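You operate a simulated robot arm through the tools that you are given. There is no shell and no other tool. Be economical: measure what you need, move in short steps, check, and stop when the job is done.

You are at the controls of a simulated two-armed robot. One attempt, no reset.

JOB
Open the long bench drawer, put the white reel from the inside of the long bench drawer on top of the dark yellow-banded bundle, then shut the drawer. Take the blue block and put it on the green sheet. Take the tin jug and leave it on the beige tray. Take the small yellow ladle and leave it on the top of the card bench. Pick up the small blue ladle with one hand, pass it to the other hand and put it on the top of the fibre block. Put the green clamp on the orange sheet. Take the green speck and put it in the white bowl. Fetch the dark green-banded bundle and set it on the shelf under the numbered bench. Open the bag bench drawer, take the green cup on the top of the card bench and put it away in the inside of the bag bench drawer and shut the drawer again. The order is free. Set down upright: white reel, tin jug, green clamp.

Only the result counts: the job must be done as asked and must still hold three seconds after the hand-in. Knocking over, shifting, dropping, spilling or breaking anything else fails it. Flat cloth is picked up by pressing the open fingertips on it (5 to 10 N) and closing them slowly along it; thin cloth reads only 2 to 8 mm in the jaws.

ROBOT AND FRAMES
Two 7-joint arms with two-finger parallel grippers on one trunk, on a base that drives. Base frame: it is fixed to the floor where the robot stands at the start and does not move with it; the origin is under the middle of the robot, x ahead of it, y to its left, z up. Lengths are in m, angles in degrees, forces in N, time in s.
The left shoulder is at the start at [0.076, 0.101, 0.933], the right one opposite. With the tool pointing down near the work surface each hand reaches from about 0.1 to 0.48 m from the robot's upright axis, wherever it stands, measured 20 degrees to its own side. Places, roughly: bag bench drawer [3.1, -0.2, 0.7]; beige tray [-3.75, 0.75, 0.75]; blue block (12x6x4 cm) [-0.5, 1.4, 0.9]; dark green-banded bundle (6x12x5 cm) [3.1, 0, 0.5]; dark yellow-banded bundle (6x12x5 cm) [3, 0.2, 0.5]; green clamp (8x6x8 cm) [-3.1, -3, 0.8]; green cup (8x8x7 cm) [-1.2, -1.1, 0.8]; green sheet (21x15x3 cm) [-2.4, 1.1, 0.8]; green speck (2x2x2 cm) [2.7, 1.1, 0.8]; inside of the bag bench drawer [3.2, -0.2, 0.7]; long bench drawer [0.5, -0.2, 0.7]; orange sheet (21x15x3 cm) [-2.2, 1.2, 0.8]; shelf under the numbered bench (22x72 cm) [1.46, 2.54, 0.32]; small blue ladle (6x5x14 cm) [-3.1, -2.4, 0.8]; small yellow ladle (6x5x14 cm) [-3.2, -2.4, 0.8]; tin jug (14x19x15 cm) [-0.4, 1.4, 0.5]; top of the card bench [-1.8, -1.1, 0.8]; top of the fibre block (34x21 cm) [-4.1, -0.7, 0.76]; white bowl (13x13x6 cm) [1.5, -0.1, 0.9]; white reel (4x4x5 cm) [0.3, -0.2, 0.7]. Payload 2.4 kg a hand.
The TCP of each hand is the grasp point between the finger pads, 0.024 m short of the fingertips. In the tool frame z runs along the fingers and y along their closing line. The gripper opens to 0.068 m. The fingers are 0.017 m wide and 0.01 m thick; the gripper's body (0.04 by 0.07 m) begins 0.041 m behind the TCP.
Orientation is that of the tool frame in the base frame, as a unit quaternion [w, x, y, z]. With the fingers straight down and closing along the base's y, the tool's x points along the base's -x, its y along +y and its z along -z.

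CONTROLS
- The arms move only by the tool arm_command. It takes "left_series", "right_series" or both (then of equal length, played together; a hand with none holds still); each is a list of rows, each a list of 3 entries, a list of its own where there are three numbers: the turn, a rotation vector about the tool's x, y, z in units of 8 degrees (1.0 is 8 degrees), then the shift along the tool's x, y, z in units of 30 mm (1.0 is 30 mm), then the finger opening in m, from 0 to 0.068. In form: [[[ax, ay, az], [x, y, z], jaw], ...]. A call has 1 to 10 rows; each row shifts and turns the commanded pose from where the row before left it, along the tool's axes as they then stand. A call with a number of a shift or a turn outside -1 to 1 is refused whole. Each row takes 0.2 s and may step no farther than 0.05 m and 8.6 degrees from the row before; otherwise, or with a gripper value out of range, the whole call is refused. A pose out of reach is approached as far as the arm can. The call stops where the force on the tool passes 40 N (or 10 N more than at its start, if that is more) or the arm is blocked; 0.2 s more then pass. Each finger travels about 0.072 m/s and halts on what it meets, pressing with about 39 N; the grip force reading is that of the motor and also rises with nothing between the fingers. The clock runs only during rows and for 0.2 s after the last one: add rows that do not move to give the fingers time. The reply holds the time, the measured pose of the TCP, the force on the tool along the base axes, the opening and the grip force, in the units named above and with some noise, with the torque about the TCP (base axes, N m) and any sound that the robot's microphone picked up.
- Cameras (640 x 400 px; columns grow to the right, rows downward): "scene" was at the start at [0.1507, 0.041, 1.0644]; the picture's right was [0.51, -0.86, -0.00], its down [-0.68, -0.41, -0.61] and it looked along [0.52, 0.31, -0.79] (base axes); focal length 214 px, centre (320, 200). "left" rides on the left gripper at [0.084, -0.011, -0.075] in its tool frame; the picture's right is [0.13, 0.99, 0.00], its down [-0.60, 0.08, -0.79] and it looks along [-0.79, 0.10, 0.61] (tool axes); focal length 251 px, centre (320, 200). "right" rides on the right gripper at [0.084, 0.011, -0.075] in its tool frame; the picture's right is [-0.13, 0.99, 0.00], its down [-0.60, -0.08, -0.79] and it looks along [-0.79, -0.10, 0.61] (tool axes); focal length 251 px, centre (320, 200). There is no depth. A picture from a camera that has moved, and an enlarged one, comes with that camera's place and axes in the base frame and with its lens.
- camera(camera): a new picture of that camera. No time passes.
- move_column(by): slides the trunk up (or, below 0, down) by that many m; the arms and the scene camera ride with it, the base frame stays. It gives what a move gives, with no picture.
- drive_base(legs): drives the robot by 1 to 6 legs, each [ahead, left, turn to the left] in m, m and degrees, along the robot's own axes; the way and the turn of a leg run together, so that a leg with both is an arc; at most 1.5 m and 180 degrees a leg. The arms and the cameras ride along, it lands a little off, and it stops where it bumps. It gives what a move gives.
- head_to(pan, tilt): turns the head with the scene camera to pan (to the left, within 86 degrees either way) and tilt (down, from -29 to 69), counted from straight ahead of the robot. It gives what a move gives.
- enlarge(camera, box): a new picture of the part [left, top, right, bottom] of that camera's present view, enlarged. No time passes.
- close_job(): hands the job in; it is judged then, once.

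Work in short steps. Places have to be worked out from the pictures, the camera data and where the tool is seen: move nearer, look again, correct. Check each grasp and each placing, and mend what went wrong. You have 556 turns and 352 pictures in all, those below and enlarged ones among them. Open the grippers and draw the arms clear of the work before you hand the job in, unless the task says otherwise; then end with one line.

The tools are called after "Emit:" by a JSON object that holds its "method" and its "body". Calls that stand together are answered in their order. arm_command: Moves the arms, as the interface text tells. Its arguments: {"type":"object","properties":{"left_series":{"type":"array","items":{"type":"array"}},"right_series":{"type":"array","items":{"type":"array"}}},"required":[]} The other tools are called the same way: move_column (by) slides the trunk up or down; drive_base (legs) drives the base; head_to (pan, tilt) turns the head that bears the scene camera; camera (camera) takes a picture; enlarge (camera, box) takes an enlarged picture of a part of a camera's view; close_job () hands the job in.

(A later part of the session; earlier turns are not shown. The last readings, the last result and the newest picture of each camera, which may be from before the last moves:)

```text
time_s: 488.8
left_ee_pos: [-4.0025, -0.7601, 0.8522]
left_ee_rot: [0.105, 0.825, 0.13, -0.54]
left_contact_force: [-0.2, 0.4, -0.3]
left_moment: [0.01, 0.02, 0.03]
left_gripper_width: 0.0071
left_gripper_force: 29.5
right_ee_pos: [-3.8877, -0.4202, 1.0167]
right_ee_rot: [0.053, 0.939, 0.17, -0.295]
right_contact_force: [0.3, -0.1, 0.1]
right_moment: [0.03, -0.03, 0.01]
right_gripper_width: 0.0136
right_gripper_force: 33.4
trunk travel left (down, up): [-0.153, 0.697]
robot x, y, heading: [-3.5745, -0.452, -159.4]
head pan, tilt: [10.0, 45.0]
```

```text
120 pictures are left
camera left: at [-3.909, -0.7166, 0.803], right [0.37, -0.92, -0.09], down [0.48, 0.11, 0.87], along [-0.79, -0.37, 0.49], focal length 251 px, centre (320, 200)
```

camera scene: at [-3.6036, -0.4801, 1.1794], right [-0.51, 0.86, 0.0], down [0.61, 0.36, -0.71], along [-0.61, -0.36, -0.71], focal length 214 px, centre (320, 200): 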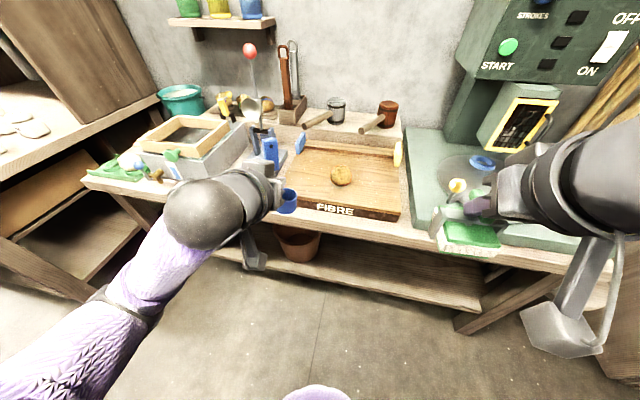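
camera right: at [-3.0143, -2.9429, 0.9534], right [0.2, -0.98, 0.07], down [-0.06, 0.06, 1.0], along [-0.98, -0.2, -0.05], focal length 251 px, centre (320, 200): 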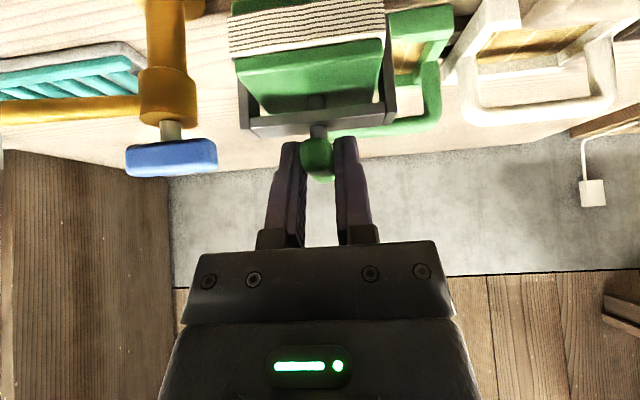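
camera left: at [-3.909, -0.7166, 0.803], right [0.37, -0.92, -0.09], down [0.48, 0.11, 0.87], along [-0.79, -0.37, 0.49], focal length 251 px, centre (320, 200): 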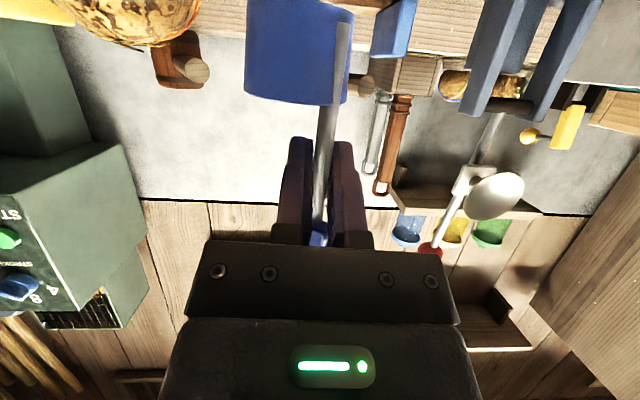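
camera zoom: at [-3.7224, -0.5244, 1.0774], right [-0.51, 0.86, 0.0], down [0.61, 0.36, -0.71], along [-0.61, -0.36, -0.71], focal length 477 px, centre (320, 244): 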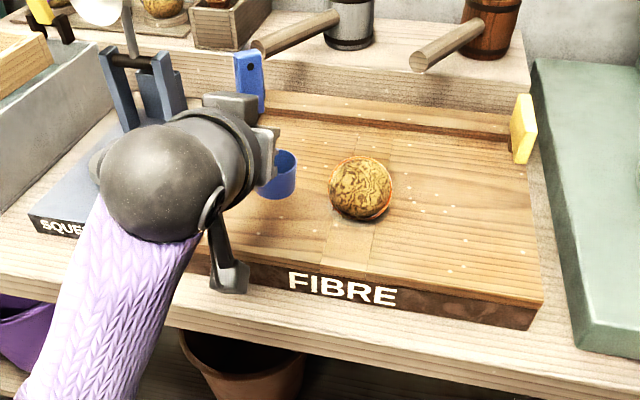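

Clear. I lower the ladle in small steps to contact.

Emit:
{"method": "arm_command", "body": {"left_series": [[[0, 0, 0], [0.15, 0, 0.066], 0.0], [[0, 0, 0], [0.15, 0, 0.066], 0.0], [[0, 0, 0], [0.15, 0, 0.066], 0.0], [[0, 0, 0], [0.12, 0, 0.05], 0.0], [[0, 0, 0], [0.12, 0, 0.05], 0.0], [[0, 0, 0], [0.12, 0, 0.05], 0.0]]}}

Emit:
{"method": "enlarge", "body": {"camera": "scene", "box": [200, 90, 440, 270]}}

```text
time_s: 490.2
left_ee_pos: [-4.0023, -0.7614, 0.825]
left_ee_rot: [0.104, 0.826, 0.13, -0.539]
left_contact_force: [1.1, 0.1, -0.7]
left_moment: [-0.02, -0.01, 0.02]
left_gripper_width: 0.0073
left_gripper_force: 29.6
right_ee_pos: [-3.8871, -0.4215, 1.0155]
right_ee_rot: [0.053, 0.938, 0.17, -0.296]
right_contact_force: [-0.3, 0.1, -1.1]
right_moment: [-0.01, -0.01, 0.02]
right_gripper_width: 0.0134
right_gripper_force: 33.4
trunk travel left (down, up): [-0.153, 0.697]
robot x, y, heading: [-3.5694, -0.4553, -159.2]
head pan, tilt: [10.0, 45.0]
```

```text
2.22 times, centred on (320, 180) of scene
camera zoom: at [-3.7225, -0.5244, 1.0773], right [-0.51, 0.86, 0.0], down [0.61, 0.36, -0.71], along [-0.61, -0.36, -0.71], focal length 477 px, centre (320, 244)
```

zoom: 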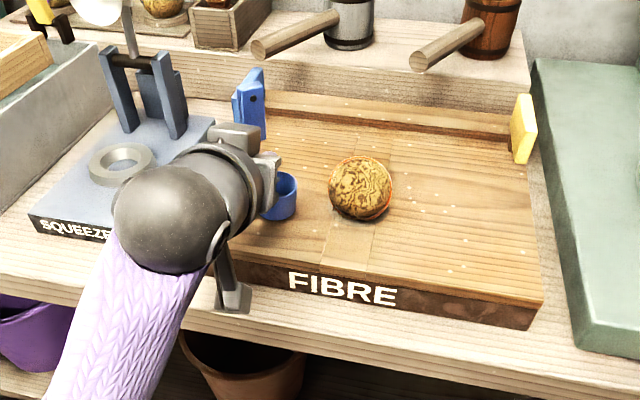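

Emit:
{"method": "arm_command", "body": {"left_series": [[[0, 0, 0], [0.1, 0, 0.044], 0.0], [[0, 0, 0], [0.1, 0, 0.044], 0.0], [[0, 0, 0], [0.1, 0, 0.044], 0.0], [[0, 0, 0], [0.1, 0, 0.044], 0.0], [[0, 0, 0], [0, 0, 0], 0.0]]}}

Emit:
{"method": "enlarge", "body": {"camera": "scene", "box": [240, 120, 380, 250]}}

```text
time_s: 491.4
left_ee_pos: [-4.0011, -0.7628, 0.8145]
left_ee_rot: [0.106, 0.823, 0.131, -0.542]
left_contact_force: [-0.9, -5.3, 20.5]
left_moment: [0.14, 0.39, 0.04]
left_gripper_width: 0.0074
left_gripper_force: 29.3
right_ee_pos: [-3.8878, -0.4201, 1.0164]
right_ee_rot: [0.052, 0.939, 0.169, -0.296]
right_contact_force: [-0.6, -0.6, -0.3]
right_moment: [-0.01, -0.03, -0.02]
right_gripper_width: 0.0137
right_gripper_force: 32.7
trunk travel left (down, up): [-0.153, 0.697]
robot x, y, heading: [-3.5725, -0.4576, -159.5]
head pan, tilt: [10.0, 45.0]
```

```text
3.08 times, centred on (310, 185) of scene
camera zoom: at [-3.7213, -0.5242, 1.0778], right [-0.51, 0.86, 0.0], down [0.61, 0.36, -0.71], along [-0.61, -0.36, -0.71], focal length 660 px, centre (351, 246)
```

zoom: 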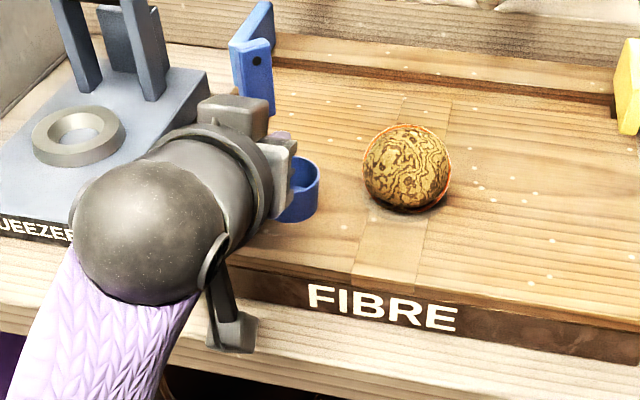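

Contact at the cup (20 N, small moment). I ease up 1 mm and open slowly.

Emit:
{"method": "arm_command", "body": {"left_series": [[[0, 0, 0], [-0.05, 0, -0.02], 0.0], [[0, 0, 0], [0, 0, 0], 0.008], [[0, 0, 0], [0, 0, 0], 0.012], [[0, 0, 0], [0, 0, 0], 0.02], [[0, 0, 0], [0, 0, 0], 0.035], [[0, 0, 0], [0, 0, 0], 0.035]]}}

Emit:
{"method": "camera", "body": {"camera": "left"}}

Emit:
{"method": "enlarge", "body": {"camera": "scene", "box": [240, 120, 380, 250]}}

```text
time_s: 492.8
left_ee_pos: [-4.0026, -0.7608, 0.8124]
left_ee_rot: [0.104, 0.825, 0.13, -0.54]
left_contact_force: [0.4, -0.7, -0.8]
left_moment: [0.04, 0.0, 0.0]
left_gripper_width: 0.0351
left_gripper_force: 0.0
right_ee_pos: [-3.8873, -0.4204, 1.0152]
right_ee_rot: [0.053, 0.939, 0.17, -0.295]
right_contact_force: [-0.2, -0.3, -1.3]
right_moment: [0.02, 0.01, 0.0]
right_gripper_width: 0.0135
right_gripper_force: 33.6
trunk travel left (down, up): [-0.153, 0.697]
robot x, y, heading: [-3.5713, -0.4564, -159.3]
head pan, tilt: [10.0, 45.0]
```

```text
117 pictures are left
camera left: at [-3.9087, -0.718, 0.765], right [0.37, -0.92, -0.09], down [0.48, 0.11, 0.87], along [-0.79, -0.37, 0.48], focal length 251 px, centre (320, 200)
```

left: 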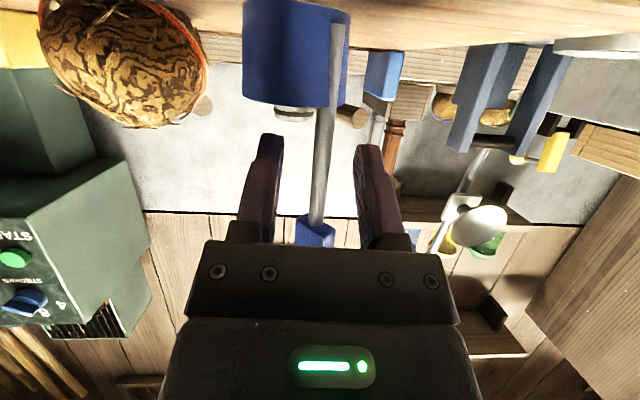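

```text
3.08 times, centred on (310, 185) of scene
camera zoom: at [-3.7225, -0.5244, 1.0773], right [-0.51, 0.86, 0.0], down [0.61, 0.36, -0.71], along [-0.61, -0.36, -0.71], focal length 660 px, centre (351, 246)
```

zoom: 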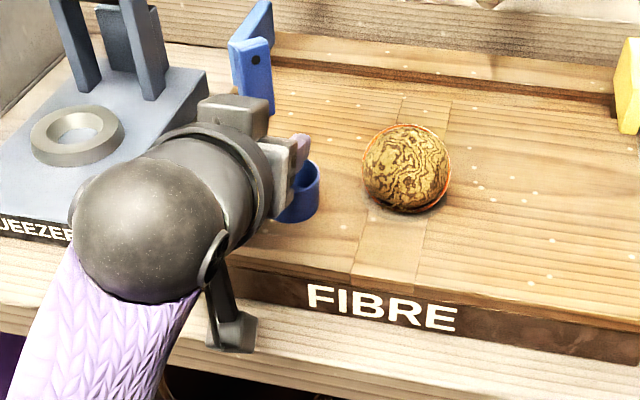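

The ladle stands by itself. I withdraw the left hand straight back.

Emit:
{"method": "arm_command", "body": {"left_series": [[[0, 0, 0], [0.18, 0, -0.41], 0.04], [[0, 0, 0], [0.36, 0, -0.82], 0.04], [[0, 0, 0], [0.36, 0, -0.82], 0.04], [[0, 0, 0], [0.36, 0, -0.82], 0.04]]}}

Emit:
{"method": "camera", "body": {"camera": "scene"}}

```text
time_s: 493.8
left_ee_pos: [-3.9133, -0.732, 0.8121]
left_ee_rot: [0.104, 0.825, 0.13, -0.54]
left_contact_force: [-0.8, -0.4, -0.8]
left_moment: [-0.01, 0.01, 0.01]
left_gripper_width: 0.0399
left_gripper_force: 0.0
right_ee_pos: [-3.889, -0.4214, 1.0156]
right_ee_rot: [0.053, 0.938, 0.17, -0.296]
right_contact_force: [-0.6, -0.2, -1.2]
right_moment: [0.03, 0.0, 0.01]
right_gripper_width: 0.0135
right_gripper_force: 33.8
trunk travel left (down, up): [-0.153, 0.697]
robot x, y, heading: [-3.5705, -0.4551, -159.8]
head pan, tilt: [10.0, 45.0]
```

```text
115 pictures are left
camera scene: at [-3.7225, -0.5244, 1.0773], right [-0.51, 0.86, 0.0], down [0.61, 0.36, -0.71], along [-0.61, -0.36, -0.71], focal length 214 px, centre (320, 200)
```

scene: 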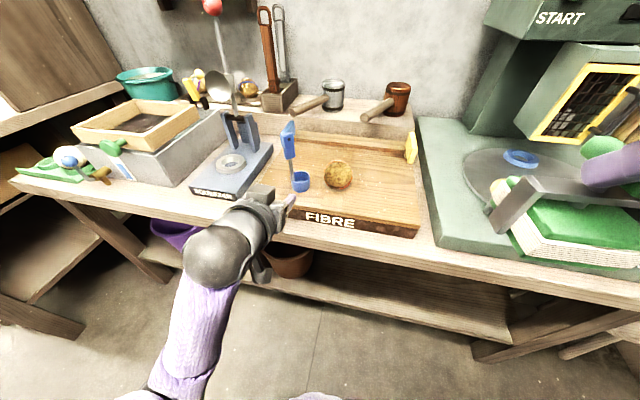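

The blue ladle stands on the fibre block. I back off, raise, turn towards the sheets, and move there with the clamp.

Emit:
{"method": "drive_base", "body": {"legs": [[-0.4, 0, 0]]}}

Emit:
{"method": "move_column", "body": {"by": 0.15}}

Emit:
{"method": "drive_base", "body": {"legs": [[0, 0, -94.7], [0.3, -1.13, 0]]}}

Emit:
{"method": "head_to", "body": {"pan": 0, "tilt": 45}}

Emit:
{"method": "camera", "body": {"camera": "scene"}}

```text
time_s: 496.3
left_ee_pos: [-3.5394, -0.5917, 0.8124]
left_ee_rot: [0.104, 0.825, 0.13, -0.54]
left_contact_force: [0.3, 0.5, -0.6]
left_moment: [-0.01, 0.03, -0.02]
left_gripper_width: 0.0399
left_gripper_force: 0.1
right_ee_pos: [-3.514, -0.2804, 1.0162]
right_ee_rot: [0.052, 0.938, 0.17, -0.296]
right_contact_force: [-0.8, -0.2, -1.6]
right_moment: [0.0, -0.01, 0.0]
right_gripper_width: 0.0133
right_gripper_force: 33.5
trunk travel left (down, up): [-0.153, 0.697]
robot x, y, heading: [-3.1958, -0.3169, -159.8]
head pan, tilt: [10.0, 45.0]
```

```text
time_s: 498.0
left_ee_pos: [-3.5399, -0.5902, 0.9626]
left_ee_rot: [0.104, 0.825, 0.13, -0.539]
left_contact_force: [0.5, 0.2, -0.1]
left_moment: [0.01, 0.01, -0.03]
left_gripper_width: 0.0399
left_gripper_force: 0.0
right_ee_pos: [-3.5137, -0.2805, 1.1664]
right_ee_rot: [0.053, 0.939, 0.17, -0.295]
right_contact_force: [0.5, 0.0, -0.7]
right_moment: [0.03, -0.04, 0.01]
right_gripper_width: 0.0134
right_gripper_force: 33.2
trunk travel left (down, up): [-0.303, 0.547]
robot x, y, heading: [-3.1946, -0.3166, -159.7]
head pan, tilt: [10.0, 45.0]
```

```text
time_s: 508.0
left_ee_pos: [-2.4368, 0.6439, 0.9628]
left_ee_rot: [-0.328, 0.653, -0.52, -0.442]
left_contact_force: [0.7, 0.2, 0.0]
left_moment: [0.0, 0.0, -0.02]
left_gripper_width: 0.0402
left_gripper_force: 0.0
right_ee_pos: [-2.1302, 0.591, 1.1661]
right_ee_rot: [-0.182, 0.76, -0.576, -0.239]
right_contact_force: [0.4, -0.4, -1.0]
right_moment: [-0.03, -0.02, 0.01]
right_gripper_width: 0.0135
right_gripper_force: 33.3
trunk travel left (down, up): [-0.303, 0.547]
robot x, y, heading: [-2.1924, 0.28, 105.6]
head pan, tilt: [10.0, 45.0]
```

```text
time_s: 508.7
left_ee_pos: [-2.4363, 0.6431, 0.9623]
left_ee_rot: [-0.328, 0.653, -0.52, -0.442]
left_contact_force: [-0.8, 0.8, 0.1]
left_moment: [-0.01, -0.02, 0.01]
left_gripper_width: 0.0402
left_gripper_force: 0.1
right_ee_pos: [-2.1288, 0.5917, 1.1657]
right_ee_rot: [-0.181, 0.76, -0.576, -0.238]
right_contact_force: [0.2, -1.2, -0.4]
right_moment: [0.01, -0.01, -0.02]
right_gripper_width: 0.0135
right_gripper_force: 33.7
trunk travel left (down, up): [-0.303, 0.547]
robot x, y, heading: [-2.1916, 0.2816, 105.7]
head pan, tilt: [0.0, 45.0]
```

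```text
114 pictures are left
camera scene: at [-2.2263, 0.4068, 1.2301], right [0.96, 0.27, 0.0], down [0.19, -0.68, -0.71], along [-0.19, 0.68, -0.71], focal length 214 px, centre (320, 200)
```

scene: 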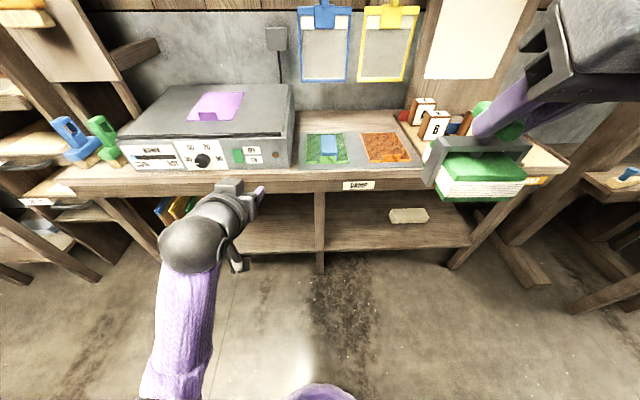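

I straighten and retract the left hand, then approach the orange sheet with the clamp.

Emit:
{"method": "arm_command", "body": {"left_series": [[[0, 0.93, 0], [0, 0, -0.6], 0.04], [[0, 0.93, 0], [0, 0, -0.6], 0.04], [[0, 0.93, 0], [0, 0, -0.6], 0.04], [[0, 0.93, 0], [0, 0, -0.6], 0.05], [[0, 0.93, 0], [0, 0, -0.6], 0.06], [[0, 0.93, 0], [0, 0, -0.5], 0.068], [[0, 0.93, 0], [0, 0, -0.5], 0.068], [[0, 0.93, 0], [0, 0, -0.5], 0.068], [[0, 0.92, 0], [0, 0, -0.5], 0.068]]}}

Emit:
{"method": "drive_base", "body": {"legs": [[0.33, 0, 0]]}}

Emit:
{"method": "head_to", "body": {"pan": 0, "tilt": 60}}

Emit:
{"method": "camera", "body": {"camera": "scene"}}

```text
time_s: 510.7
left_ee_pos: [-2.4032, 0.571, 1.055]
left_ee_rot: [-0.08, 0.763, -0.632, -0.112]
left_contact_force: [-0.3, 0.2, -0.4]
left_moment: [0.04, 0.03, 0.0]
left_gripper_width: 0.068
left_gripper_force: 0.1
left hand out of reach, approached as far as the arm can: row 3, 4
right_ee_pos: [-2.1296, 0.5915, 1.1661]
right_ee_rot: [-0.182, 0.76, -0.576, -0.238]
right_contact_force: [0.2, -0.9, -1.3]
right_moment: [-0.03, -0.02, 0.03]
right_gripper_width: 0.0136
right_gripper_force: 33.4
trunk travel left (down, up): [-0.303, 0.547]
robot x, y, heading: [-2.1946, 0.2796, 105.6]
head pan, tilt: [0.0, 45.0]
```

```text
time_s: 512.9
left_ee_pos: [-2.4916, 0.8923, 1.0547]
left_ee_rot: [-0.081, 0.761, -0.634, -0.112]
left_contact_force: [0.2, -0.2, -0.3]
left_moment: [-0.02, -0.03, -0.01]
left_gripper_width: 0.0681
left_gripper_force: 0.1
right_ee_pos: [-2.2166, 0.9128, 1.1659]
right_ee_rot: [-0.183, 0.759, -0.578, -0.238]
right_contact_force: [-0.6, -0.2, -0.5]
right_moment: [-0.01, -0.01, -0.02]
right_gripper_width: 0.0133
right_gripper_force: 33.7
trunk travel left (down, up): [-0.303, 0.547]
robot x, y, heading: [-2.2773, 0.599, 105.6]
head pan, tilt: [0.0, 45.0]
```

```text
time_s: 513.6
left_ee_pos: [-2.4918, 0.8929, 1.0547]
left_ee_rot: [-0.08, 0.761, -0.634, -0.112]
left_contact_force: [0.2, 0.8, -0.5]
left_moment: [-0.01, 0.0, 0.02]
left_gripper_width: 0.0681
left_gripper_force: 0.1
right_ee_pos: [-2.2187, 0.9121, 1.1667]
right_ee_rot: [-0.182, 0.759, -0.577, -0.239]
right_contact_force: [-0.1, -0.2, -1.3]
right_moment: [-0.09, 0.01, -0.04]
right_gripper_width: 0.0134
right_gripper_force: 33.7
trunk travel left (down, up): [-0.303, 0.547]
robot x, y, heading: [-2.2836, 0.6005, 105.2]
head pan, tilt: [0.0, 60.0]
```

```text
113 pictures are left
camera scene: at [-2.311, 0.7136, 1.2107], right [0.96, 0.27, 0.0], down [0.23, -0.83, -0.5], along [-0.13, 0.48, -0.87], focal length 214 px, centre (320, 200)
```

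scene: 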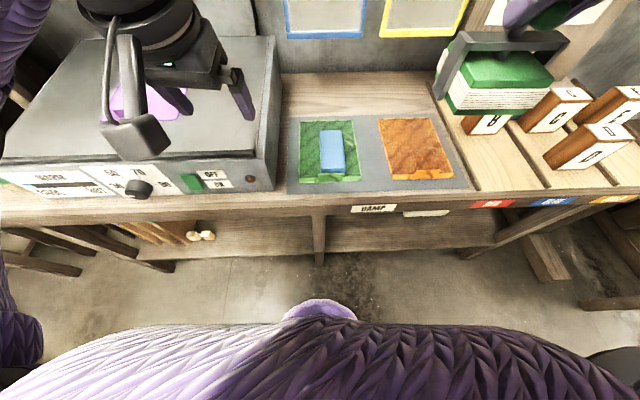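

Orange sheet centre ≈ (-2.176, 1.149). I shift right and extend the clamp over it.

Emit:
{"method": "drive_base", "body": {"legs": [[0, -0.105, 0]]}}

Emit:
{"method": "arm_command", "body": {"right_series": [[[0, 0, 0], [-0.833, 0, 0.583], 0.0], [[0, 0, 0], [-0.833, 0, 0.583], 0.0], [[0, 0, 0], [-0.833, 0, 0.583], 0.0], [[0, 0, 0], [-0.833, 0, 0.583], 0.0], [[0, 0, 0], [-0.833, 0, 0.583], 0.0], [[0, 0, 0], [-0.833, 0, 0.583], 0.0], [[0, 0, 0], [-0.833, 0, 0.583], 0.0], [[0, 0, 0], [-0.833, 0, 0.583], 0.0]]}}

Emit:
{"method": "camera", "body": {"camera": "scene"}}

```text
time_s: 514.8
left_ee_pos: [-2.3902, 0.9207, 1.0546]
left_ee_rot: [-0.08, 0.761, -0.634, -0.113]
left_contact_force: [1.1, 0.2, 0.2]
left_moment: [0.01, -0.02, 0.02]
left_gripper_width: 0.0678
left_gripper_force: 0.0
right_ee_pos: [-2.1145, 0.9394, 1.1665]
right_ee_rot: [-0.183, 0.759, -0.578, -0.237]
right_contact_force: [0.4, -0.4, -1.1]
right_moment: [-0.03, 0.03, 0.01]
right_gripper_width: 0.0137
right_gripper_force: 33.1
trunk travel left (down, up): [-0.303, 0.547]
robot x, y, heading: [-2.1773, 0.6237, 105.4]
head pan, tilt: [0.0, 60.0]
```

```text
time_s: 516.6
left_ee_pos: [-2.3902, 0.9197, 1.0547]
left_ee_rot: [-0.08, 0.761, -0.634, -0.113]
left_contact_force: [-0.3, -0.3, -0.6]
left_moment: [0.0, 0.0, 0.03]
left_gripper_width: 0.0681
left_gripper_force: 0.1
right_ee_pos: [-2.1826, 1.1746, 1.1662]
right_ee_rot: [-0.183, 0.759, -0.577, -0.238]
right_contact_force: [-0.8, 0.7, -0.6]
right_moment: [-0.04, 0.05, 0.05]
right_gripper_width: 0.0133
right_gripper_force: 33.4
trunk travel left (down, up): [-0.303, 0.547]
robot x, y, heading: [-2.18, 0.6286, 105.2]
head pan, tilt: [0.0, 60.0]
```

```text
112 pictures are left
camera scene: at [-2.2098, 0.7417, 1.2106], right [0.96, 0.27, 0.0], down [0.23, -0.83, -0.5], along [-0.13, 0.48, -0.87], focal length 214 px, centre (320, 200)
```

scene: 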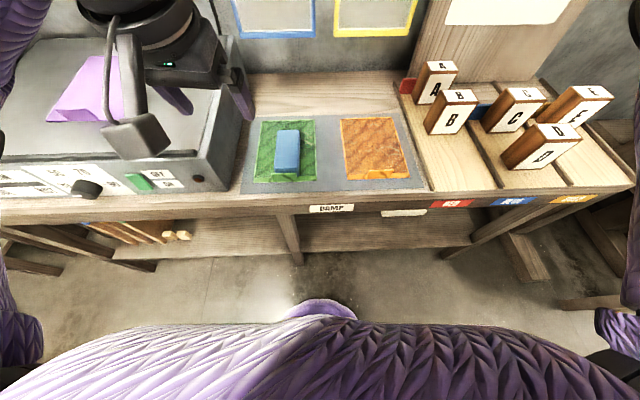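

Clamp is over the orange sheet's centre. I lift the left hand out of the way and lower the trunk.

Emit:
{"method": "arm_command", "body": {"left_series": [[[0, 0, 0], [0.3, 0, -0.9], 0.068], [[0, 0, 0], [0.3, 0, -0.9], 0.068], [[0, 0, 0], [0.5, 0, -0.8], 0.068], [[0, 0, 0], [0.5, 0, -0.8], 0.068], [[0, 0, 0], [0.5, 0, -0.8], 0.068], [[0, 0, 0], [0.5, 0, -0.8], 0.068]]}}

Emit:
{"method": "move_column", "body": {"by": -0.2}}

Emit:
{"method": "camera", "body": {"camera": "scene"}}

Emit:
{"method": "camera", "body": {"camera": "right"}}

```text
time_s: 518.0
left_ee_pos: [-2.3658, 0.807, 1.1776]
left_ee_rot: [-0.08, 0.761, -0.634, -0.114]
left_contact_force: [0.8, 0.1, -0.5]
left_moment: [0.01, 0.02, -0.01]
left_gripper_width: 0.0679
left_gripper_force: 0.1
right_ee_pos: [-2.1826, 1.1746, 1.1661]
right_ee_rot: [-0.182, 0.759, -0.577, -0.238]
right_contact_force: [-0.2, 0.0, -0.5]
right_moment: [-0.04, 0.01, -0.01]
right_gripper_width: 0.0135
right_gripper_force: 33.5
trunk travel left (down, up): [-0.303, 0.547]
robot x, y, heading: [-2.18, 0.6276, 105.4]
head pan, tilt: [0.0, 60.0]
```

```text
time_s: 520.2
left_ee_pos: [-2.3662, 0.8078, 0.9791]
left_ee_rot: [-0.081, 0.76, -0.634, -0.114]
left_contact_force: [0.4, -0.3, -0.2]
left_moment: [-0.01, 0.05, -0.01]
left_gripper_width: 0.0681
left_gripper_force: 0.0
right_ee_pos: [-2.1814, 1.1753, 0.9658]
right_ee_rot: [-0.183, 0.759, -0.578, -0.239]
right_contact_force: [0.0, -0.8, -0.4]
right_moment: [0.01, -0.01, 0.04]
right_gripper_width: 0.0133
right_gripper_force: 33.4
trunk travel left (down, up): [-0.103, 0.747]
robot x, y, heading: [-2.1792, 0.6303, 105.3]
head pan, tilt: [0.0, 60.0]
```

```text
111 pictures are left
camera scene: at [-2.2238, 0.7931, 1.0063], right [0.96, 0.27, 0.0], down [0.23, -0.83, -0.5], along [-0.13, 0.48, -0.87], focal length 214 px, centre (320, 200)
```

scene: 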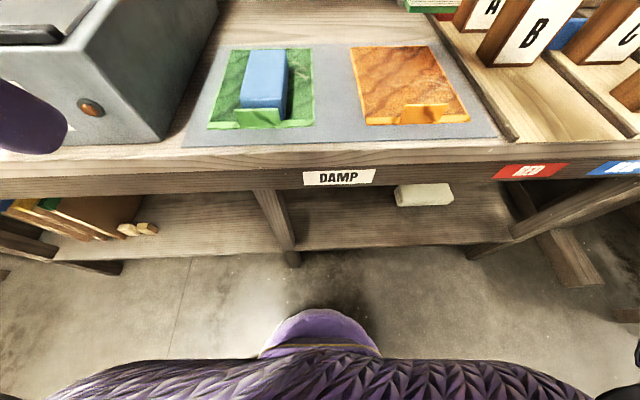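

```text
110 pictures are left
camera right: at [-2.161, 1.0647, 0.9787], right [-0.98, -0.16, 0.07], down [0.06, 0.06, 1.0], along [-0.17, 0.98, -0.05], focal length 251 px, centre (320, 200)
```

right: 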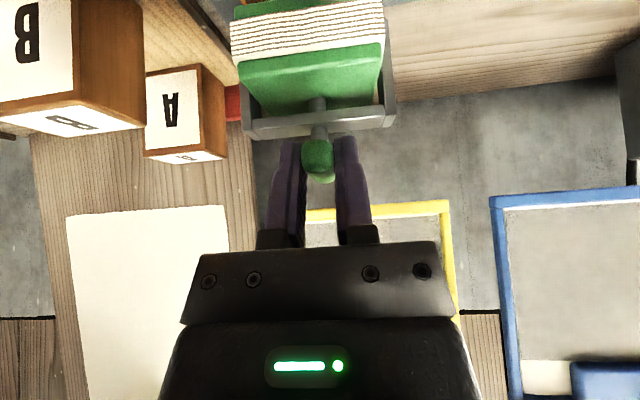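

Aligned. I lower another 6 cm with the trunk, then in small arm steps.

Emit:
{"method": "move_column", "body": {"by": -0.055}}

Emit:
{"method": "arm_command", "body": {"right_series": [[[0, 0, 0], [0.096, 0, 0.137], 0.0], [[0, 0, 0], [0.096, 0, 0.137], 0.0], [[0, 0, 0], [0.096, 0, 0.137], 0.0], [[0, 0, 0], [0.096, 0, 0.137], 0.0], [[0, 0, 0], [0, 0, 0], 0.0]]}}

```text
time_s: 521.1
left_ee_pos: [-2.3675, 0.8068, 0.9222]
left_ee_rot: [-0.08, 0.76, -0.635, -0.112]
left_contact_force: [0.0, -0.2, -0.1]
left_moment: [0.01, -0.01, -0.01]
left_gripper_width: 0.0678
left_gripper_force: 0.0
right_ee_pos: [-2.1805, 1.1751, 0.9104]
right_ee_rot: [-0.183, 0.759, -0.578, -0.238]
right_contact_force: [0.6, 0.8, -0.7]
right_moment: [-0.01, -0.03, 0.01]
right_gripper_width: 0.0134
right_gripper_force: 33.3
trunk travel left (down, up): [-0.048, 0.802]
robot x, y, heading: [-2.1802, 0.6256, 105.4]
head pan, tilt: [0.0, 60.0]
```

```text
time_s: 522.4
left_ee_pos: [-2.3661, 0.8063, 0.9228]
left_ee_rot: [-0.081, 0.76, -0.635, -0.113]
left_contact_force: [-0.7, 0.7, 0.6]
left_moment: [0.0, -0.01, -0.01]
left_gripper_width: 0.0678
left_gripper_force: 0.1
right_ee_pos: [-2.1818, 1.1743, 0.8904]
right_ee_rot: [-0.182, 0.76, -0.577, -0.238]
right_contact_force: [0.0, -0.8, -0.9]
right_moment: [0.01, 0.02, -0.01]
right_gripper_width: 0.0133
right_gripper_force: 34.0
trunk travel left (down, up): [-0.048, 0.802]
robot x, y, heading: [-2.1776, 0.6283, 105.3]
head pan, tilt: [0.0, 60.0]
```

Emit:
{"method": "arm_command", "body": {"right_series": [[[0, 0, 0], [0.07, 0, 0.1], 0.0], [[0, 0, 0], [0.07, 0, 0.1], 0.0], [[0, 0, 0], [0.07, 0, 0.1], 0.0], [[0, 0, 0], [0.07, 0, 0.1], 0.0], [[0, 0, 0], [0.07, 0, 0.1], 0.0], [[0, 0, 0], [0, 0, 0], 0.0]]}}

Emit:
{"method": "camera", "body": {"camera": "right"}}

```text
time_s: 523.7
left_ee_pos: [-2.366, 0.8048, 0.9235]
left_ee_rot: [-0.081, 0.76, -0.634, -0.113]
left_contact_force: [-0.3, 0.5, 0.2]
left_moment: [0.0, 0.0, 0.05]
left_gripper_width: 0.0681
left_gripper_force: 0.1
right_ee_pos: [-2.1804, 1.1738, 0.8747]
right_ee_rot: [-0.184, 0.757, -0.577, -0.245]
right_contact_force: [0.4, -2.7, 21.2]
right_moment: [-0.3, -0.12, 0.03]
right_gripper_width: 0.0139
right_gripper_force: 33.3
trunk travel left (down, up): [-0.048, 0.802]
robot x, y, heading: [-2.1779, 0.625, 105.2]
head pan, tilt: [0.0, 60.0]
stopped in row 6 (right hand): the force on the tool passed its limit at 41 N (the readings are from after the stop); the commanded pose is now the measured one
```

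```text
109 pictures are left
camera right: at [-2.1608, 1.0636, 0.8879], right [-0.98, -0.16, 0.08], down [0.07, 0.05, 1.0], along [-0.17, 0.99, -0.04], focal length 251 px, centre (320, 200)
```

right: 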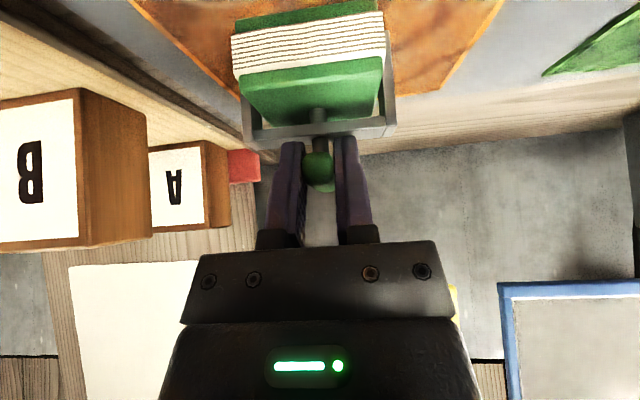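

Contact on the orange sheet. I ease up and open.

Emit:
{"method": "arm_command", "body": {"right_series": [[[0, 0, 0], [-0.02, 0, -0.03], 0.0], [[0, 0, 0], [0, 0, 0], 0.016], [[0, 0, 0], [0, 0, 0], 0.025], [[0, 0, 0], [0, 0, 0], 0.04], [[0, 0, 0], [0, 0, 0], 0.045], [[0, 0, 0], [0, 0, -0.6], 0.045], [[0, 0, 0], [0, 0, -0.9], 0.045], [[0, 0, 0], [0, 0, -0.9], 0.045]]}}

Emit:
{"method": "camera", "body": {"camera": "right"}}

Emit:
{"method": "camera", "body": {"camera": "scene"}}

```text
time_s: 525.5
left_ee_pos: [-2.3667, 0.8083, 0.9229]
left_ee_rot: [-0.081, 0.761, -0.634, -0.113]
left_contact_force: [0.0, 0.5, 0.7]
left_moment: [0.01, -0.01, 0.01]
left_gripper_width: 0.0679
left_gripper_force: 0.1
right_ee_pos: [-2.1704, 1.1359, 0.9335]
right_ee_rot: [-0.183, 0.758, -0.577, -0.242]
right_contact_force: [-0.3, 0.6, -0.2]
right_moment: [0.01, 0.02, 0.03]
right_gripper_width: 0.0451
right_gripper_force: 0.0
trunk travel left (down, up): [-0.048, 0.802]
robot x, y, heading: [-2.1792, 0.6279, 105.6]
head pan, tilt: [0.0, 60.0]
```

```text
108 pictures are left
camera right: at [-2.1503, 1.0251, 0.9461], right [-0.98, -0.16, 0.08], down [0.07, 0.06, 1.0], along [-0.17, 0.99, -0.04], focal length 251 px, centre (320, 200)
```

right: 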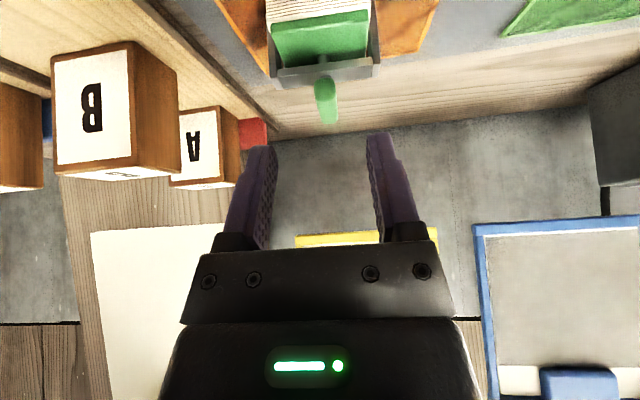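

```text
107 pictures are left
camera scene: at [-2.2289, 0.8118, 0.949], right [0.96, 0.27, 0.0], down [0.23, -0.84, -0.5], along [-0.13, 0.48, -0.87], focal length 214 px, centre (320, 200)
```

scene: 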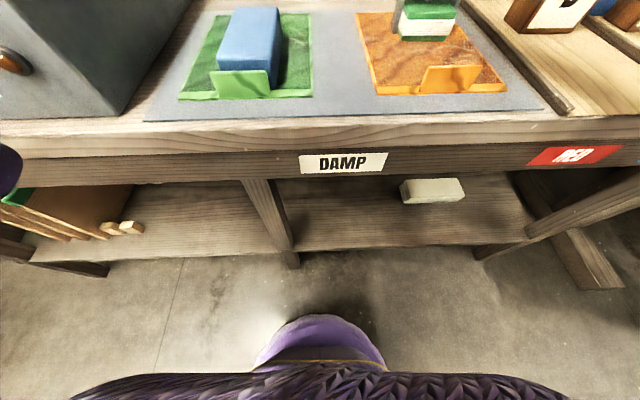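

The clamp stands on the orange sheet. I raise, back off, and straighten both hands.

Emit:
{"method": "move_column", "body": {"by": 0.3}}

Emit:
{"method": "arm_command", "body": {"right_series": [[[0, 0.885, 0], [0.8, 0, -0.3], 0.05], [[0, 0.885, 0], [0.8, 0, -0.3], 0.05], [[0, 0.885, 0], [0.8, 0, 0], 0.05], [[0, 0.885, 0], [0.8, 0, 0], 0.05], [[0, 0.885, 0], [0.8, 0, 0], 0.05]], "left_series": [[[0.01, 0.4, -0.13], [0, 0, 0], 0.068], [[0.01, 0.4, -0.13], [0, 0, 0], 0.068], [[0.01, 0.4, -0.13], [0, 0, 0], 0.068], [[0.01, 0.4, -0.13], [0, 0, 0], 0.068], [[0.01, 0.4, -0.13], [0, 0, 0], 0.068]]}}

Emit:
{"method": "drive_base", "body": {"legs": [[-0.5, 0, 0], [0, 0.45, 0], [0, 0, 150]]}}

Emit:
{"method": "head_to", "body": {"pan": 30, "tilt": 25}}

Emit:
{"method": "camera", "body": {"camera": "scene"}}

```text
time_s: 528.5
left_ee_pos: [-2.3665, 0.8059, 1.2223]
left_ee_rot: [-0.081, 0.761, -0.634, -0.112]
left_contact_force: [0.2, 0.9, 0.1]
left_moment: [0.0, -0.02, 0.0]
left_gripper_width: 0.068
left_gripper_force: 0.1
right_ee_pos: [-2.1702, 1.1353, 1.2326]
right_ee_rot: [-0.182, 0.759, -0.577, -0.241]
right_contact_force: [0.4, -0.9, 0.0]
right_moment: [-0.03, 0.02, 0.0]
right_gripper_width: 0.0451
right_gripper_force: 0.1
trunk travel left (down, up): [-0.348, 0.502]
robot x, y, heading: [-2.179, 0.6244, 105.4]
head pan, tilt: [0.0, 60.0]
```

```text
time_s: 529.7
left_ee_pos: [-2.3667, 0.8072, 1.2233]
left_ee_rot: [0.001, 0.797, -0.604, 0.001]
left_contact_force: [0.2, 0.2, 0.0]
left_moment: [0.03, 0.01, -0.02]
left_gripper_width: 0.0683
left_gripper_force: 0.1
right_ee_pos: [-2.1385, 1.0182, 1.205]
right_ee_rot: [0.002, 0.795, -0.606, 0.001]
right_contact_force: [0.0, 0.9, 0.3]
right_moment: [0.0, 0.0, 0.0]
right_gripper_width: 0.0499
right_gripper_force: 0.0
trunk travel left (down, up): [-0.348, 0.502]
robot x, y, heading: [-2.1803, 0.6272, 105.2]
head pan, tilt: [0.0, 60.0]
```

```text
time_s: 541.2
left_ee_pos: [-2.4073, -0.215, 1.2228]
left_ee_rot: [0.0, 0.787, 0.618, 0.0]
left_contact_force: [0.0, 0.3, 1.1]
left_moment: [-0.04, -0.01, -0.02]
left_gripper_width: 0.068
left_gripper_force: 0.1
right_ee_pos: [-2.7098, -0.2887, 1.2062]
right_ee_rot: [0.0, 0.787, 0.617, 0.001]
right_contact_force: [-0.4, -0.5, 0.4]
right_moment: [-0.01, -0.04, -0.01]
right_gripper_width: 0.0501
right_gripper_force: 0.1
trunk travel left (down, up): [-0.348, 0.502]
robot x, y, heading: [-2.4852, 0.0318, -104.1]
head pan, tilt: [0.0, 60.0]
```

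```text
time_s: 542.2
left_ee_pos: [-2.4075, -0.2151, 1.2224]
left_ee_rot: [0.001, 0.786, 0.618, 0.0]
left_contact_force: [0.5, 0.4, 0.1]
left_moment: [0.03, 0.02, 0.01]
left_gripper_width: 0.0678
left_gripper_force: 0.0
right_ee_pos: [-2.7112, -0.2867, 1.2078]
right_ee_rot: [0.0, 0.787, 0.616, 0.001]
right_contact_force: [-0.8, 0.0, 0.5]
right_moment: [0.02, 0.01, 0.01]
right_gripper_width: 0.0502
right_gripper_force: 0.1
trunk travel left (down, up): [-0.348, 0.502]
robot x, y, heading: [-2.485, 0.0354, -103.6]
head pan, tilt: [30.0, 25.0]
```

```text
106 pictures are left
camera scene: at [-2.4673, -0.0917, 1.3061], right [-0.96, -0.28, 0.0], down [-0.12, 0.41, -0.91], along [0.25, -0.87, -0.42], focal length 214 px, centre (320, 200)
```

scene: 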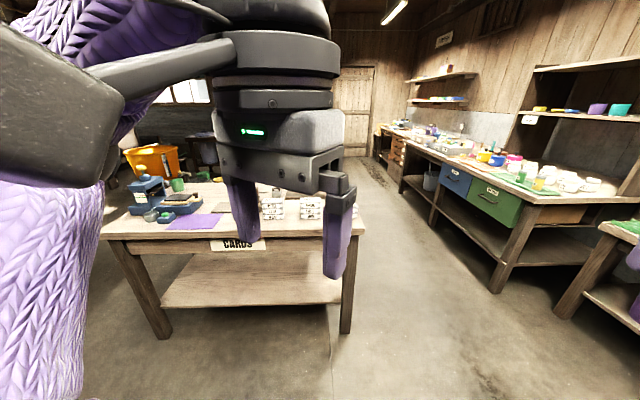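

The card bench (with "CARDS" label) is ahead. First I fetch the yellow ladle from the dye bench.

Emit:
{"method": "drive_base", "body": {"legs": [[1.31, 0.05, 0], [0.93, 0.36, 0], [0, 0, -59], [0.09, 0.16, 0]]}}

Emit:
{"method": "head_to", "body": {"pan": -8, "tilt": 50}}

Emit:
{"method": "camera", "body": {"camera": "scene"}}

Emit:
{"method": "camera", "body": {"camera": "right"}}

```text
time_s: 557.2
left_ee_pos: [-2.8413, -2.605, 1.2233]
left_ee_rot: [0.001, 0.989, 0.148, 0.0]
left_contact_force: [-0.1, -0.5, -0.4]
left_moment: [-0.01, 0.01, -0.01]
left_gripper_width: 0.068
left_gripper_force: 0.0
right_ee_pos: [-3.0586, -2.3815, 1.207]
right_ee_rot: [0.0, 0.989, 0.145, 0.001]
right_contact_force: [0.4, 0.6, -0.1]
right_moment: [0.03, -0.03, 0.02]
right_gripper_width: 0.0498
right_gripper_force: 0.0
trunk travel left (down, up): [-0.348, 0.502]
robot x, y, heading: [-2.6688, -2.4147, -163.4]
head pan, tilt: [30.0, 25.0]
```

```text
time_s: 558.3
left_ee_pos: [-2.8412, -2.603, 1.222]
left_ee_rot: [0.001, 0.989, 0.147, 0.0]
left_contact_force: [-0.4, 0.3, -0.7]
left_moment: [0.02, -0.01, 0.01]
left_gripper_width: 0.0679
left_gripper_force: 0.1
right_ee_pos: [-3.0584, -2.3819, 1.2047]
right_ee_rot: [0.001, 0.989, 0.146, 0.001]
right_contact_force: [-0.4, -0.3, 0.3]
right_moment: [-0.01, 0.0, -0.02]
right_gripper_width: 0.0498
right_gripper_force: 0.0
trunk travel left (down, up): [-0.348, 0.502]
robot x, y, heading: [-2.666, -2.4115, -163.2]
head pan, tilt: [-8.0, 50.0]
```

```text
105 pictures are left
camera scene: at [-2.7806, -2.4328, 1.2687], right [-0.15, 0.99, 0.0], down [0.76, 0.12, -0.64], along [-0.64, -0.1, -0.77], focal length 214 px, centre (320, 200)
```

scene: 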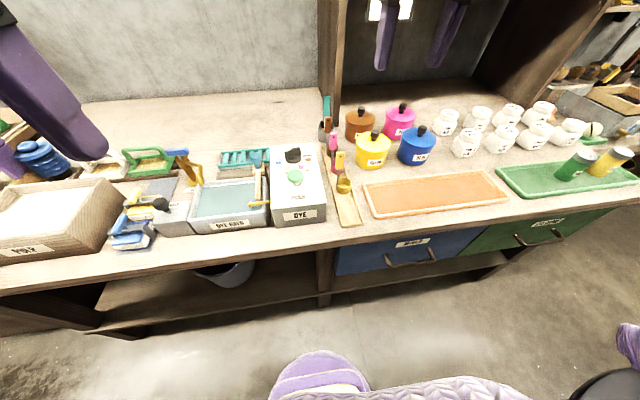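

```text
104 pictures are left
camera right: at [-2.974, -2.3668, 1.2808], right [0.16, -0.99, 0.0], down [-0.6, -0.1, 0.79], along [-0.78, -0.13, -0.61], focal length 251 px, centre (320, 200)
```

right: 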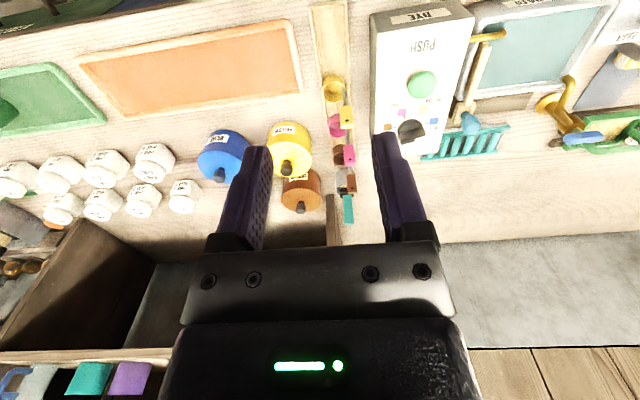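

I move 8 cm closer and bring the right hand above the yellow tab.

Emit:
{"method": "drive_base", "body": {"legs": [[0.08, 0, 0]]}}

Emit:
{"method": "arm_command", "body": {"right_series": [[[0, 0, 0], [-0.54, 0.11, 0.95], 0.05], [[0, 0, 0], [-0.54, 0.11, 0.95], 0.05], [[0, 0, 0], [-0.54, 0.11, 0.95], 0.05], [[0, 0, 0], [-0.54, 0.11, 0.95], 0.05], [[0, 0, 0], [-0.54, 0.11, 0.95], 0.05], [[0, 0, 0], [-0.54, 0.11, 0.95], 0.05]]}}

Emit:
{"method": "camera", "body": {"camera": "right"}}

Emit:
{"method": "enlarge", "body": {"camera": "scene", "box": [260, 70, 420, 230]}}

```text
time_s: 559.4
left_ee_pos: [-2.9191, -2.6274, 1.2231]
left_ee_rot: [0.001, 0.989, 0.148, 0.001]
left_contact_force: [-0.5, -0.5, 0.1]
left_moment: [-0.02, 0.02, -0.06]
left_gripper_width: 0.0681
left_gripper_force: 0.0
right_ee_pos: [-3.1379, -2.4041, 1.2067]
right_ee_rot: [0.001, 0.989, 0.146, 0.002]
right_contact_force: [0.1, -0.5, -0.5]
right_moment: [-0.02, 0.0, -0.01]
right_gripper_width: 0.0502
right_gripper_force: 0.0
trunk travel left (down, up): [-0.348, 0.502]
robot x, y, heading: [-2.7455, -2.4392, -162.9]
head pan, tilt: [-8.0, 50.0]
```

```text
time_s: 560.8
left_ee_pos: [-2.9188, -2.6288, 1.2227]
left_ee_rot: [0.001, 0.989, 0.147, 0.0]
left_contact_force: [-0.3, -0.3, 0.4]
left_moment: [-0.02, 0.0, -0.01]
left_gripper_width: 0.068
left_gripper_force: 0.0
right_ee_pos: [-3.2246, -2.4524, 1.0343]
right_ee_rot: [0.001, 0.989, 0.146, 0.001]
right_contact_force: [0.1, 0.2, -0.8]
right_moment: [-0.01, -0.02, -0.01]
right_gripper_width: 0.0501
right_gripper_force: 0.2
trunk travel left (down, up): [-0.348, 0.502]
robot x, y, heading: [-2.7472, -2.4397, -163.3]
head pan, tilt: [-8.0, 50.0]
```

```text
103 pictures are left
camera right: at [-3.1389, -2.4379, 1.1087], right [0.16, -0.99, 0.0], down [-0.6, -0.1, 0.79], along [-0.78, -0.13, -0.61], focal length 251 px, centre (320, 200)
```

right: 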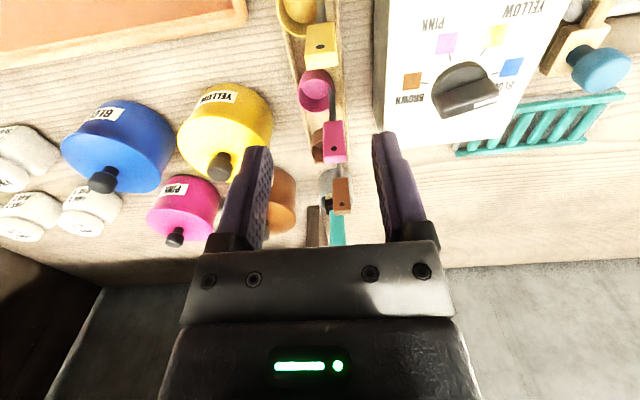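

```text
2.50 times, centred on (340, 150) of scene
camera zoom: at [-2.8586, -2.4564, 1.2687], right [-0.15, 0.99, 0.0], down [0.76, 0.12, -0.64], along [-0.63, -0.1, -0.77], focal length 536 px, centre (270, 325)
```

zoom: 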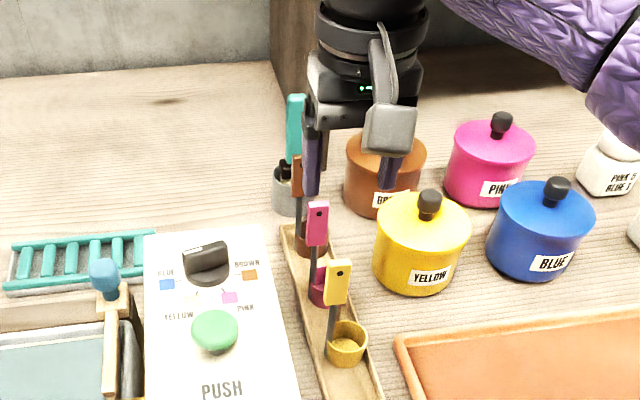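

I adjust 9 mm back, descend and grip the yellow tab.

Emit:
{"method": "arm_command", "body": {"right_series": [[[0, 0, 0], [0.27, 0, 0.9], 0.045], [[0, 0, 0], [0, 0, 1], 0.045], [[0, 0, 0], [0, 0, 1], 0.045], [[0, 0, 0], [0, 0, 1], 0.045], [[0, 0, 0], [0, 0, 0], 0.035], [[0, 0, 0], [0, 0, 0], 0.02], [[0, 0, 0], [0, 0, 0], 0.005], [[0, 0, 0], [0, 0, 0], 0.005], [[0, 0, 0], [0, 0, 0], 0.005]]}}

Emit:
{"method": "enlarge", "body": {"camera": "scene", "box": [260, 70, 420, 230]}}

```text
time_s: 562.8
left_ee_pos: [-2.9175, -2.6292, 1.2228]
left_ee_rot: [-0.001, 0.989, 0.15, 0.0]
left_contact_force: [-0.7, 0.5, -0.7]
left_moment: [0.04, -0.01, 0.02]
left_gripper_width: 0.0679
left_gripper_force: 0.1
right_ee_pos: [-3.2143, -2.4504, 0.9176]
right_ee_rot: [0.001, 0.989, 0.146, 0.001]
right_contact_force: [2.4, -8.1, -3.1]
right_moment: [-0.91, -0.27, -0.03]
right_gripper_width: 0.0205
right_gripper_force: 38.0
trunk travel left (down, up): [-0.348, 0.502]
robot x, y, heading: [-2.7435, -2.4361, -163.3]
head pan, tilt: [-8.0, 50.0]
```

```text
2.50 times, centred on (340, 150) of scene
camera zoom: at [-2.8583, -2.4573, 1.2686], right [-0.15, 0.99, 0.0], down [0.76, 0.12, -0.64], along [-0.64, -0.1, -0.77], focal length 536 px, centre (270, 325)
```

zoom: 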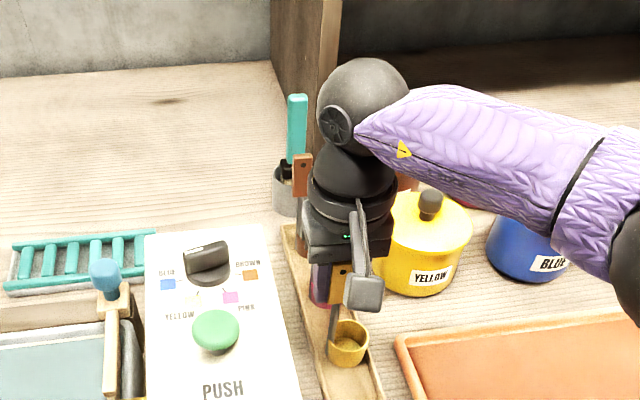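

Gripped. I lift straight up 17 cm, back off, and head to the card bench.

Emit:
{"method": "arm_command", "body": {"right_series": [[[0, 0, 0], [0, 0, -0.7], 0.005], [[0, 0, 0], [0, 0, -1], 0.005], [[0, 0, 0], [0, 0, -1], 0.005], [[0, 0, 0], [0, 0, -1], 0.005], [[0, 0, 0], [0, 0, -1], 0.005], [[0, 0, 0], [0, 0, -1], 0.005], [[0, 0, 0], [0.8, 0, -0.5], 0.005], [[0, 0, 0], [0.8, 0, 0], 0.005], [[0, 0, 0], [0.8, 0, 0], 0.005]]}}

Emit:
{"method": "camera", "body": {"camera": "scene"}}

```text
time_s: 564.8
left_ee_pos: [-2.9177, -2.6267, 1.223]
left_ee_rot: [0.0, 0.989, 0.147, 0.0]
left_contact_force: [-0.5, -1.1, 0.6]
left_moment: [0.0, -0.02, -0.02]
left_gripper_width: 0.0679
left_gripper_force: 0.1
right_ee_pos: [-3.1468, -2.4289, 1.1054]
right_ee_rot: [0.0, 0.989, 0.145, 0.001]
right_contact_force: [0.5, -0.7, -0.5]
right_moment: [-0.02, -0.03, -0.03]
right_gripper_width: 0.0205
right_gripper_force: 38.0
trunk travel left (down, up): [-0.348, 0.502]
robot x, y, heading: [-2.7456, -2.4358, -163.4]
head pan, tilt: [-8.0, 50.0]
```

```text
100 pictures are left
camera scene: at [-2.8583, -2.4562, 1.2687], right [-0.15, 0.99, 0.0], down [0.76, 0.12, -0.64], along [-0.64, -0.1, -0.77], focal length 214 px, centre (320, 200)
```

scene: 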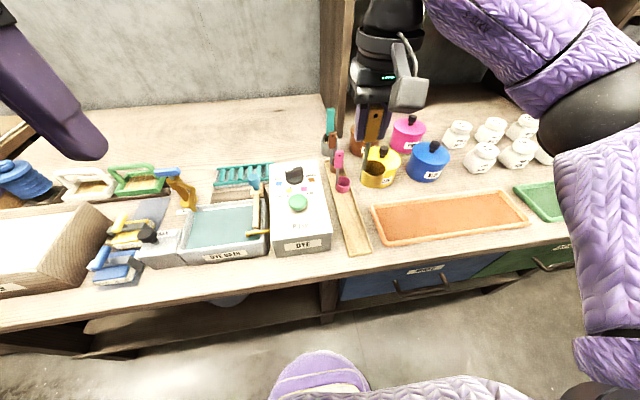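

The yellow ladle is held. I back off, turn to face the card bench's west end, and drive there.

Emit:
{"method": "drive_base", "body": {"legs": [[-0.22, 0, 0], [0, 0, -178.6], [0.1, 1.2, 0]]}}

Emit:
{"method": "head_to", "body": {"pan": 0, "tilt": 40}}

Emit:
{"method": "camera", "body": {"camera": "scene"}}

```text
time_s: 579.4
left_ee_pos: [-2.6434, -1.0037, 1.2219]
left_ee_rot: [-0.001, -0.157, 0.988, 0.002]
left_contact_force: [0.2, 0.1, 0.4]
left_moment: [-0.03, 0.01, 0.0]
left_gripper_width: 0.0681
left_gripper_force: 0.0
right_ee_pos: [-2.4113, -1.1973, 1.1039]
right_ee_rot: [-0.001, -0.154, 0.988, 0.0]
right_contact_force: [0.1, 0.0, 0.1]
right_moment: [0.03, 0.0, 0.02]
right_gripper_width: 0.0206
right_gripper_force: 38.1
trunk travel left (down, up): [-0.348, 0.502]
robot x, y, heading: [-2.812, -1.1994, 17.8]
head pan, tilt: [-8.0, 50.0]
```

```text
time_s: 580.1
left_ee_pos: [-2.644, -1.0039, 1.2224]
left_ee_rot: [0.0, -0.157, 0.988, 0.001]
left_contact_force: [-0.8, 0.5, 0.8]
left_moment: [0.0, 0.03, -0.06]
left_gripper_width: 0.0676
left_gripper_force: 0.1
right_ee_pos: [-2.4099, -1.198, 1.1049]
right_ee_rot: [-0.001, -0.154, 0.988, 0.001]
right_contact_force: [-0.5, -1.0, 0.3]
right_moment: [0.06, 0.02, 0.0]
right_gripper_width: 0.0204
right_gripper_force: 37.4
trunk travel left (down, up): [-0.348, 0.502]
robot x, y, heading: [-2.8118, -1.1996, 18.2]
head pan, tilt: [0.0, 40.0]
```

```text
99 pictures are left
camera scene: at [-2.6955, -1.1582, 1.2828], right [0.31, -0.95, 0.0], down [-0.61, -0.2, -0.77], along [0.73, 0.23, -0.64], focal length 214 px, centre (320, 200)
```

scene: 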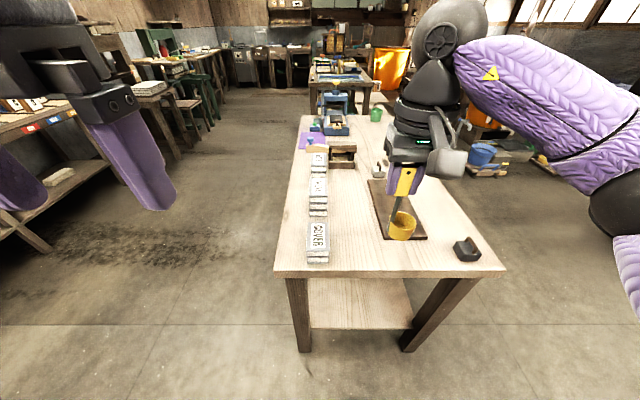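

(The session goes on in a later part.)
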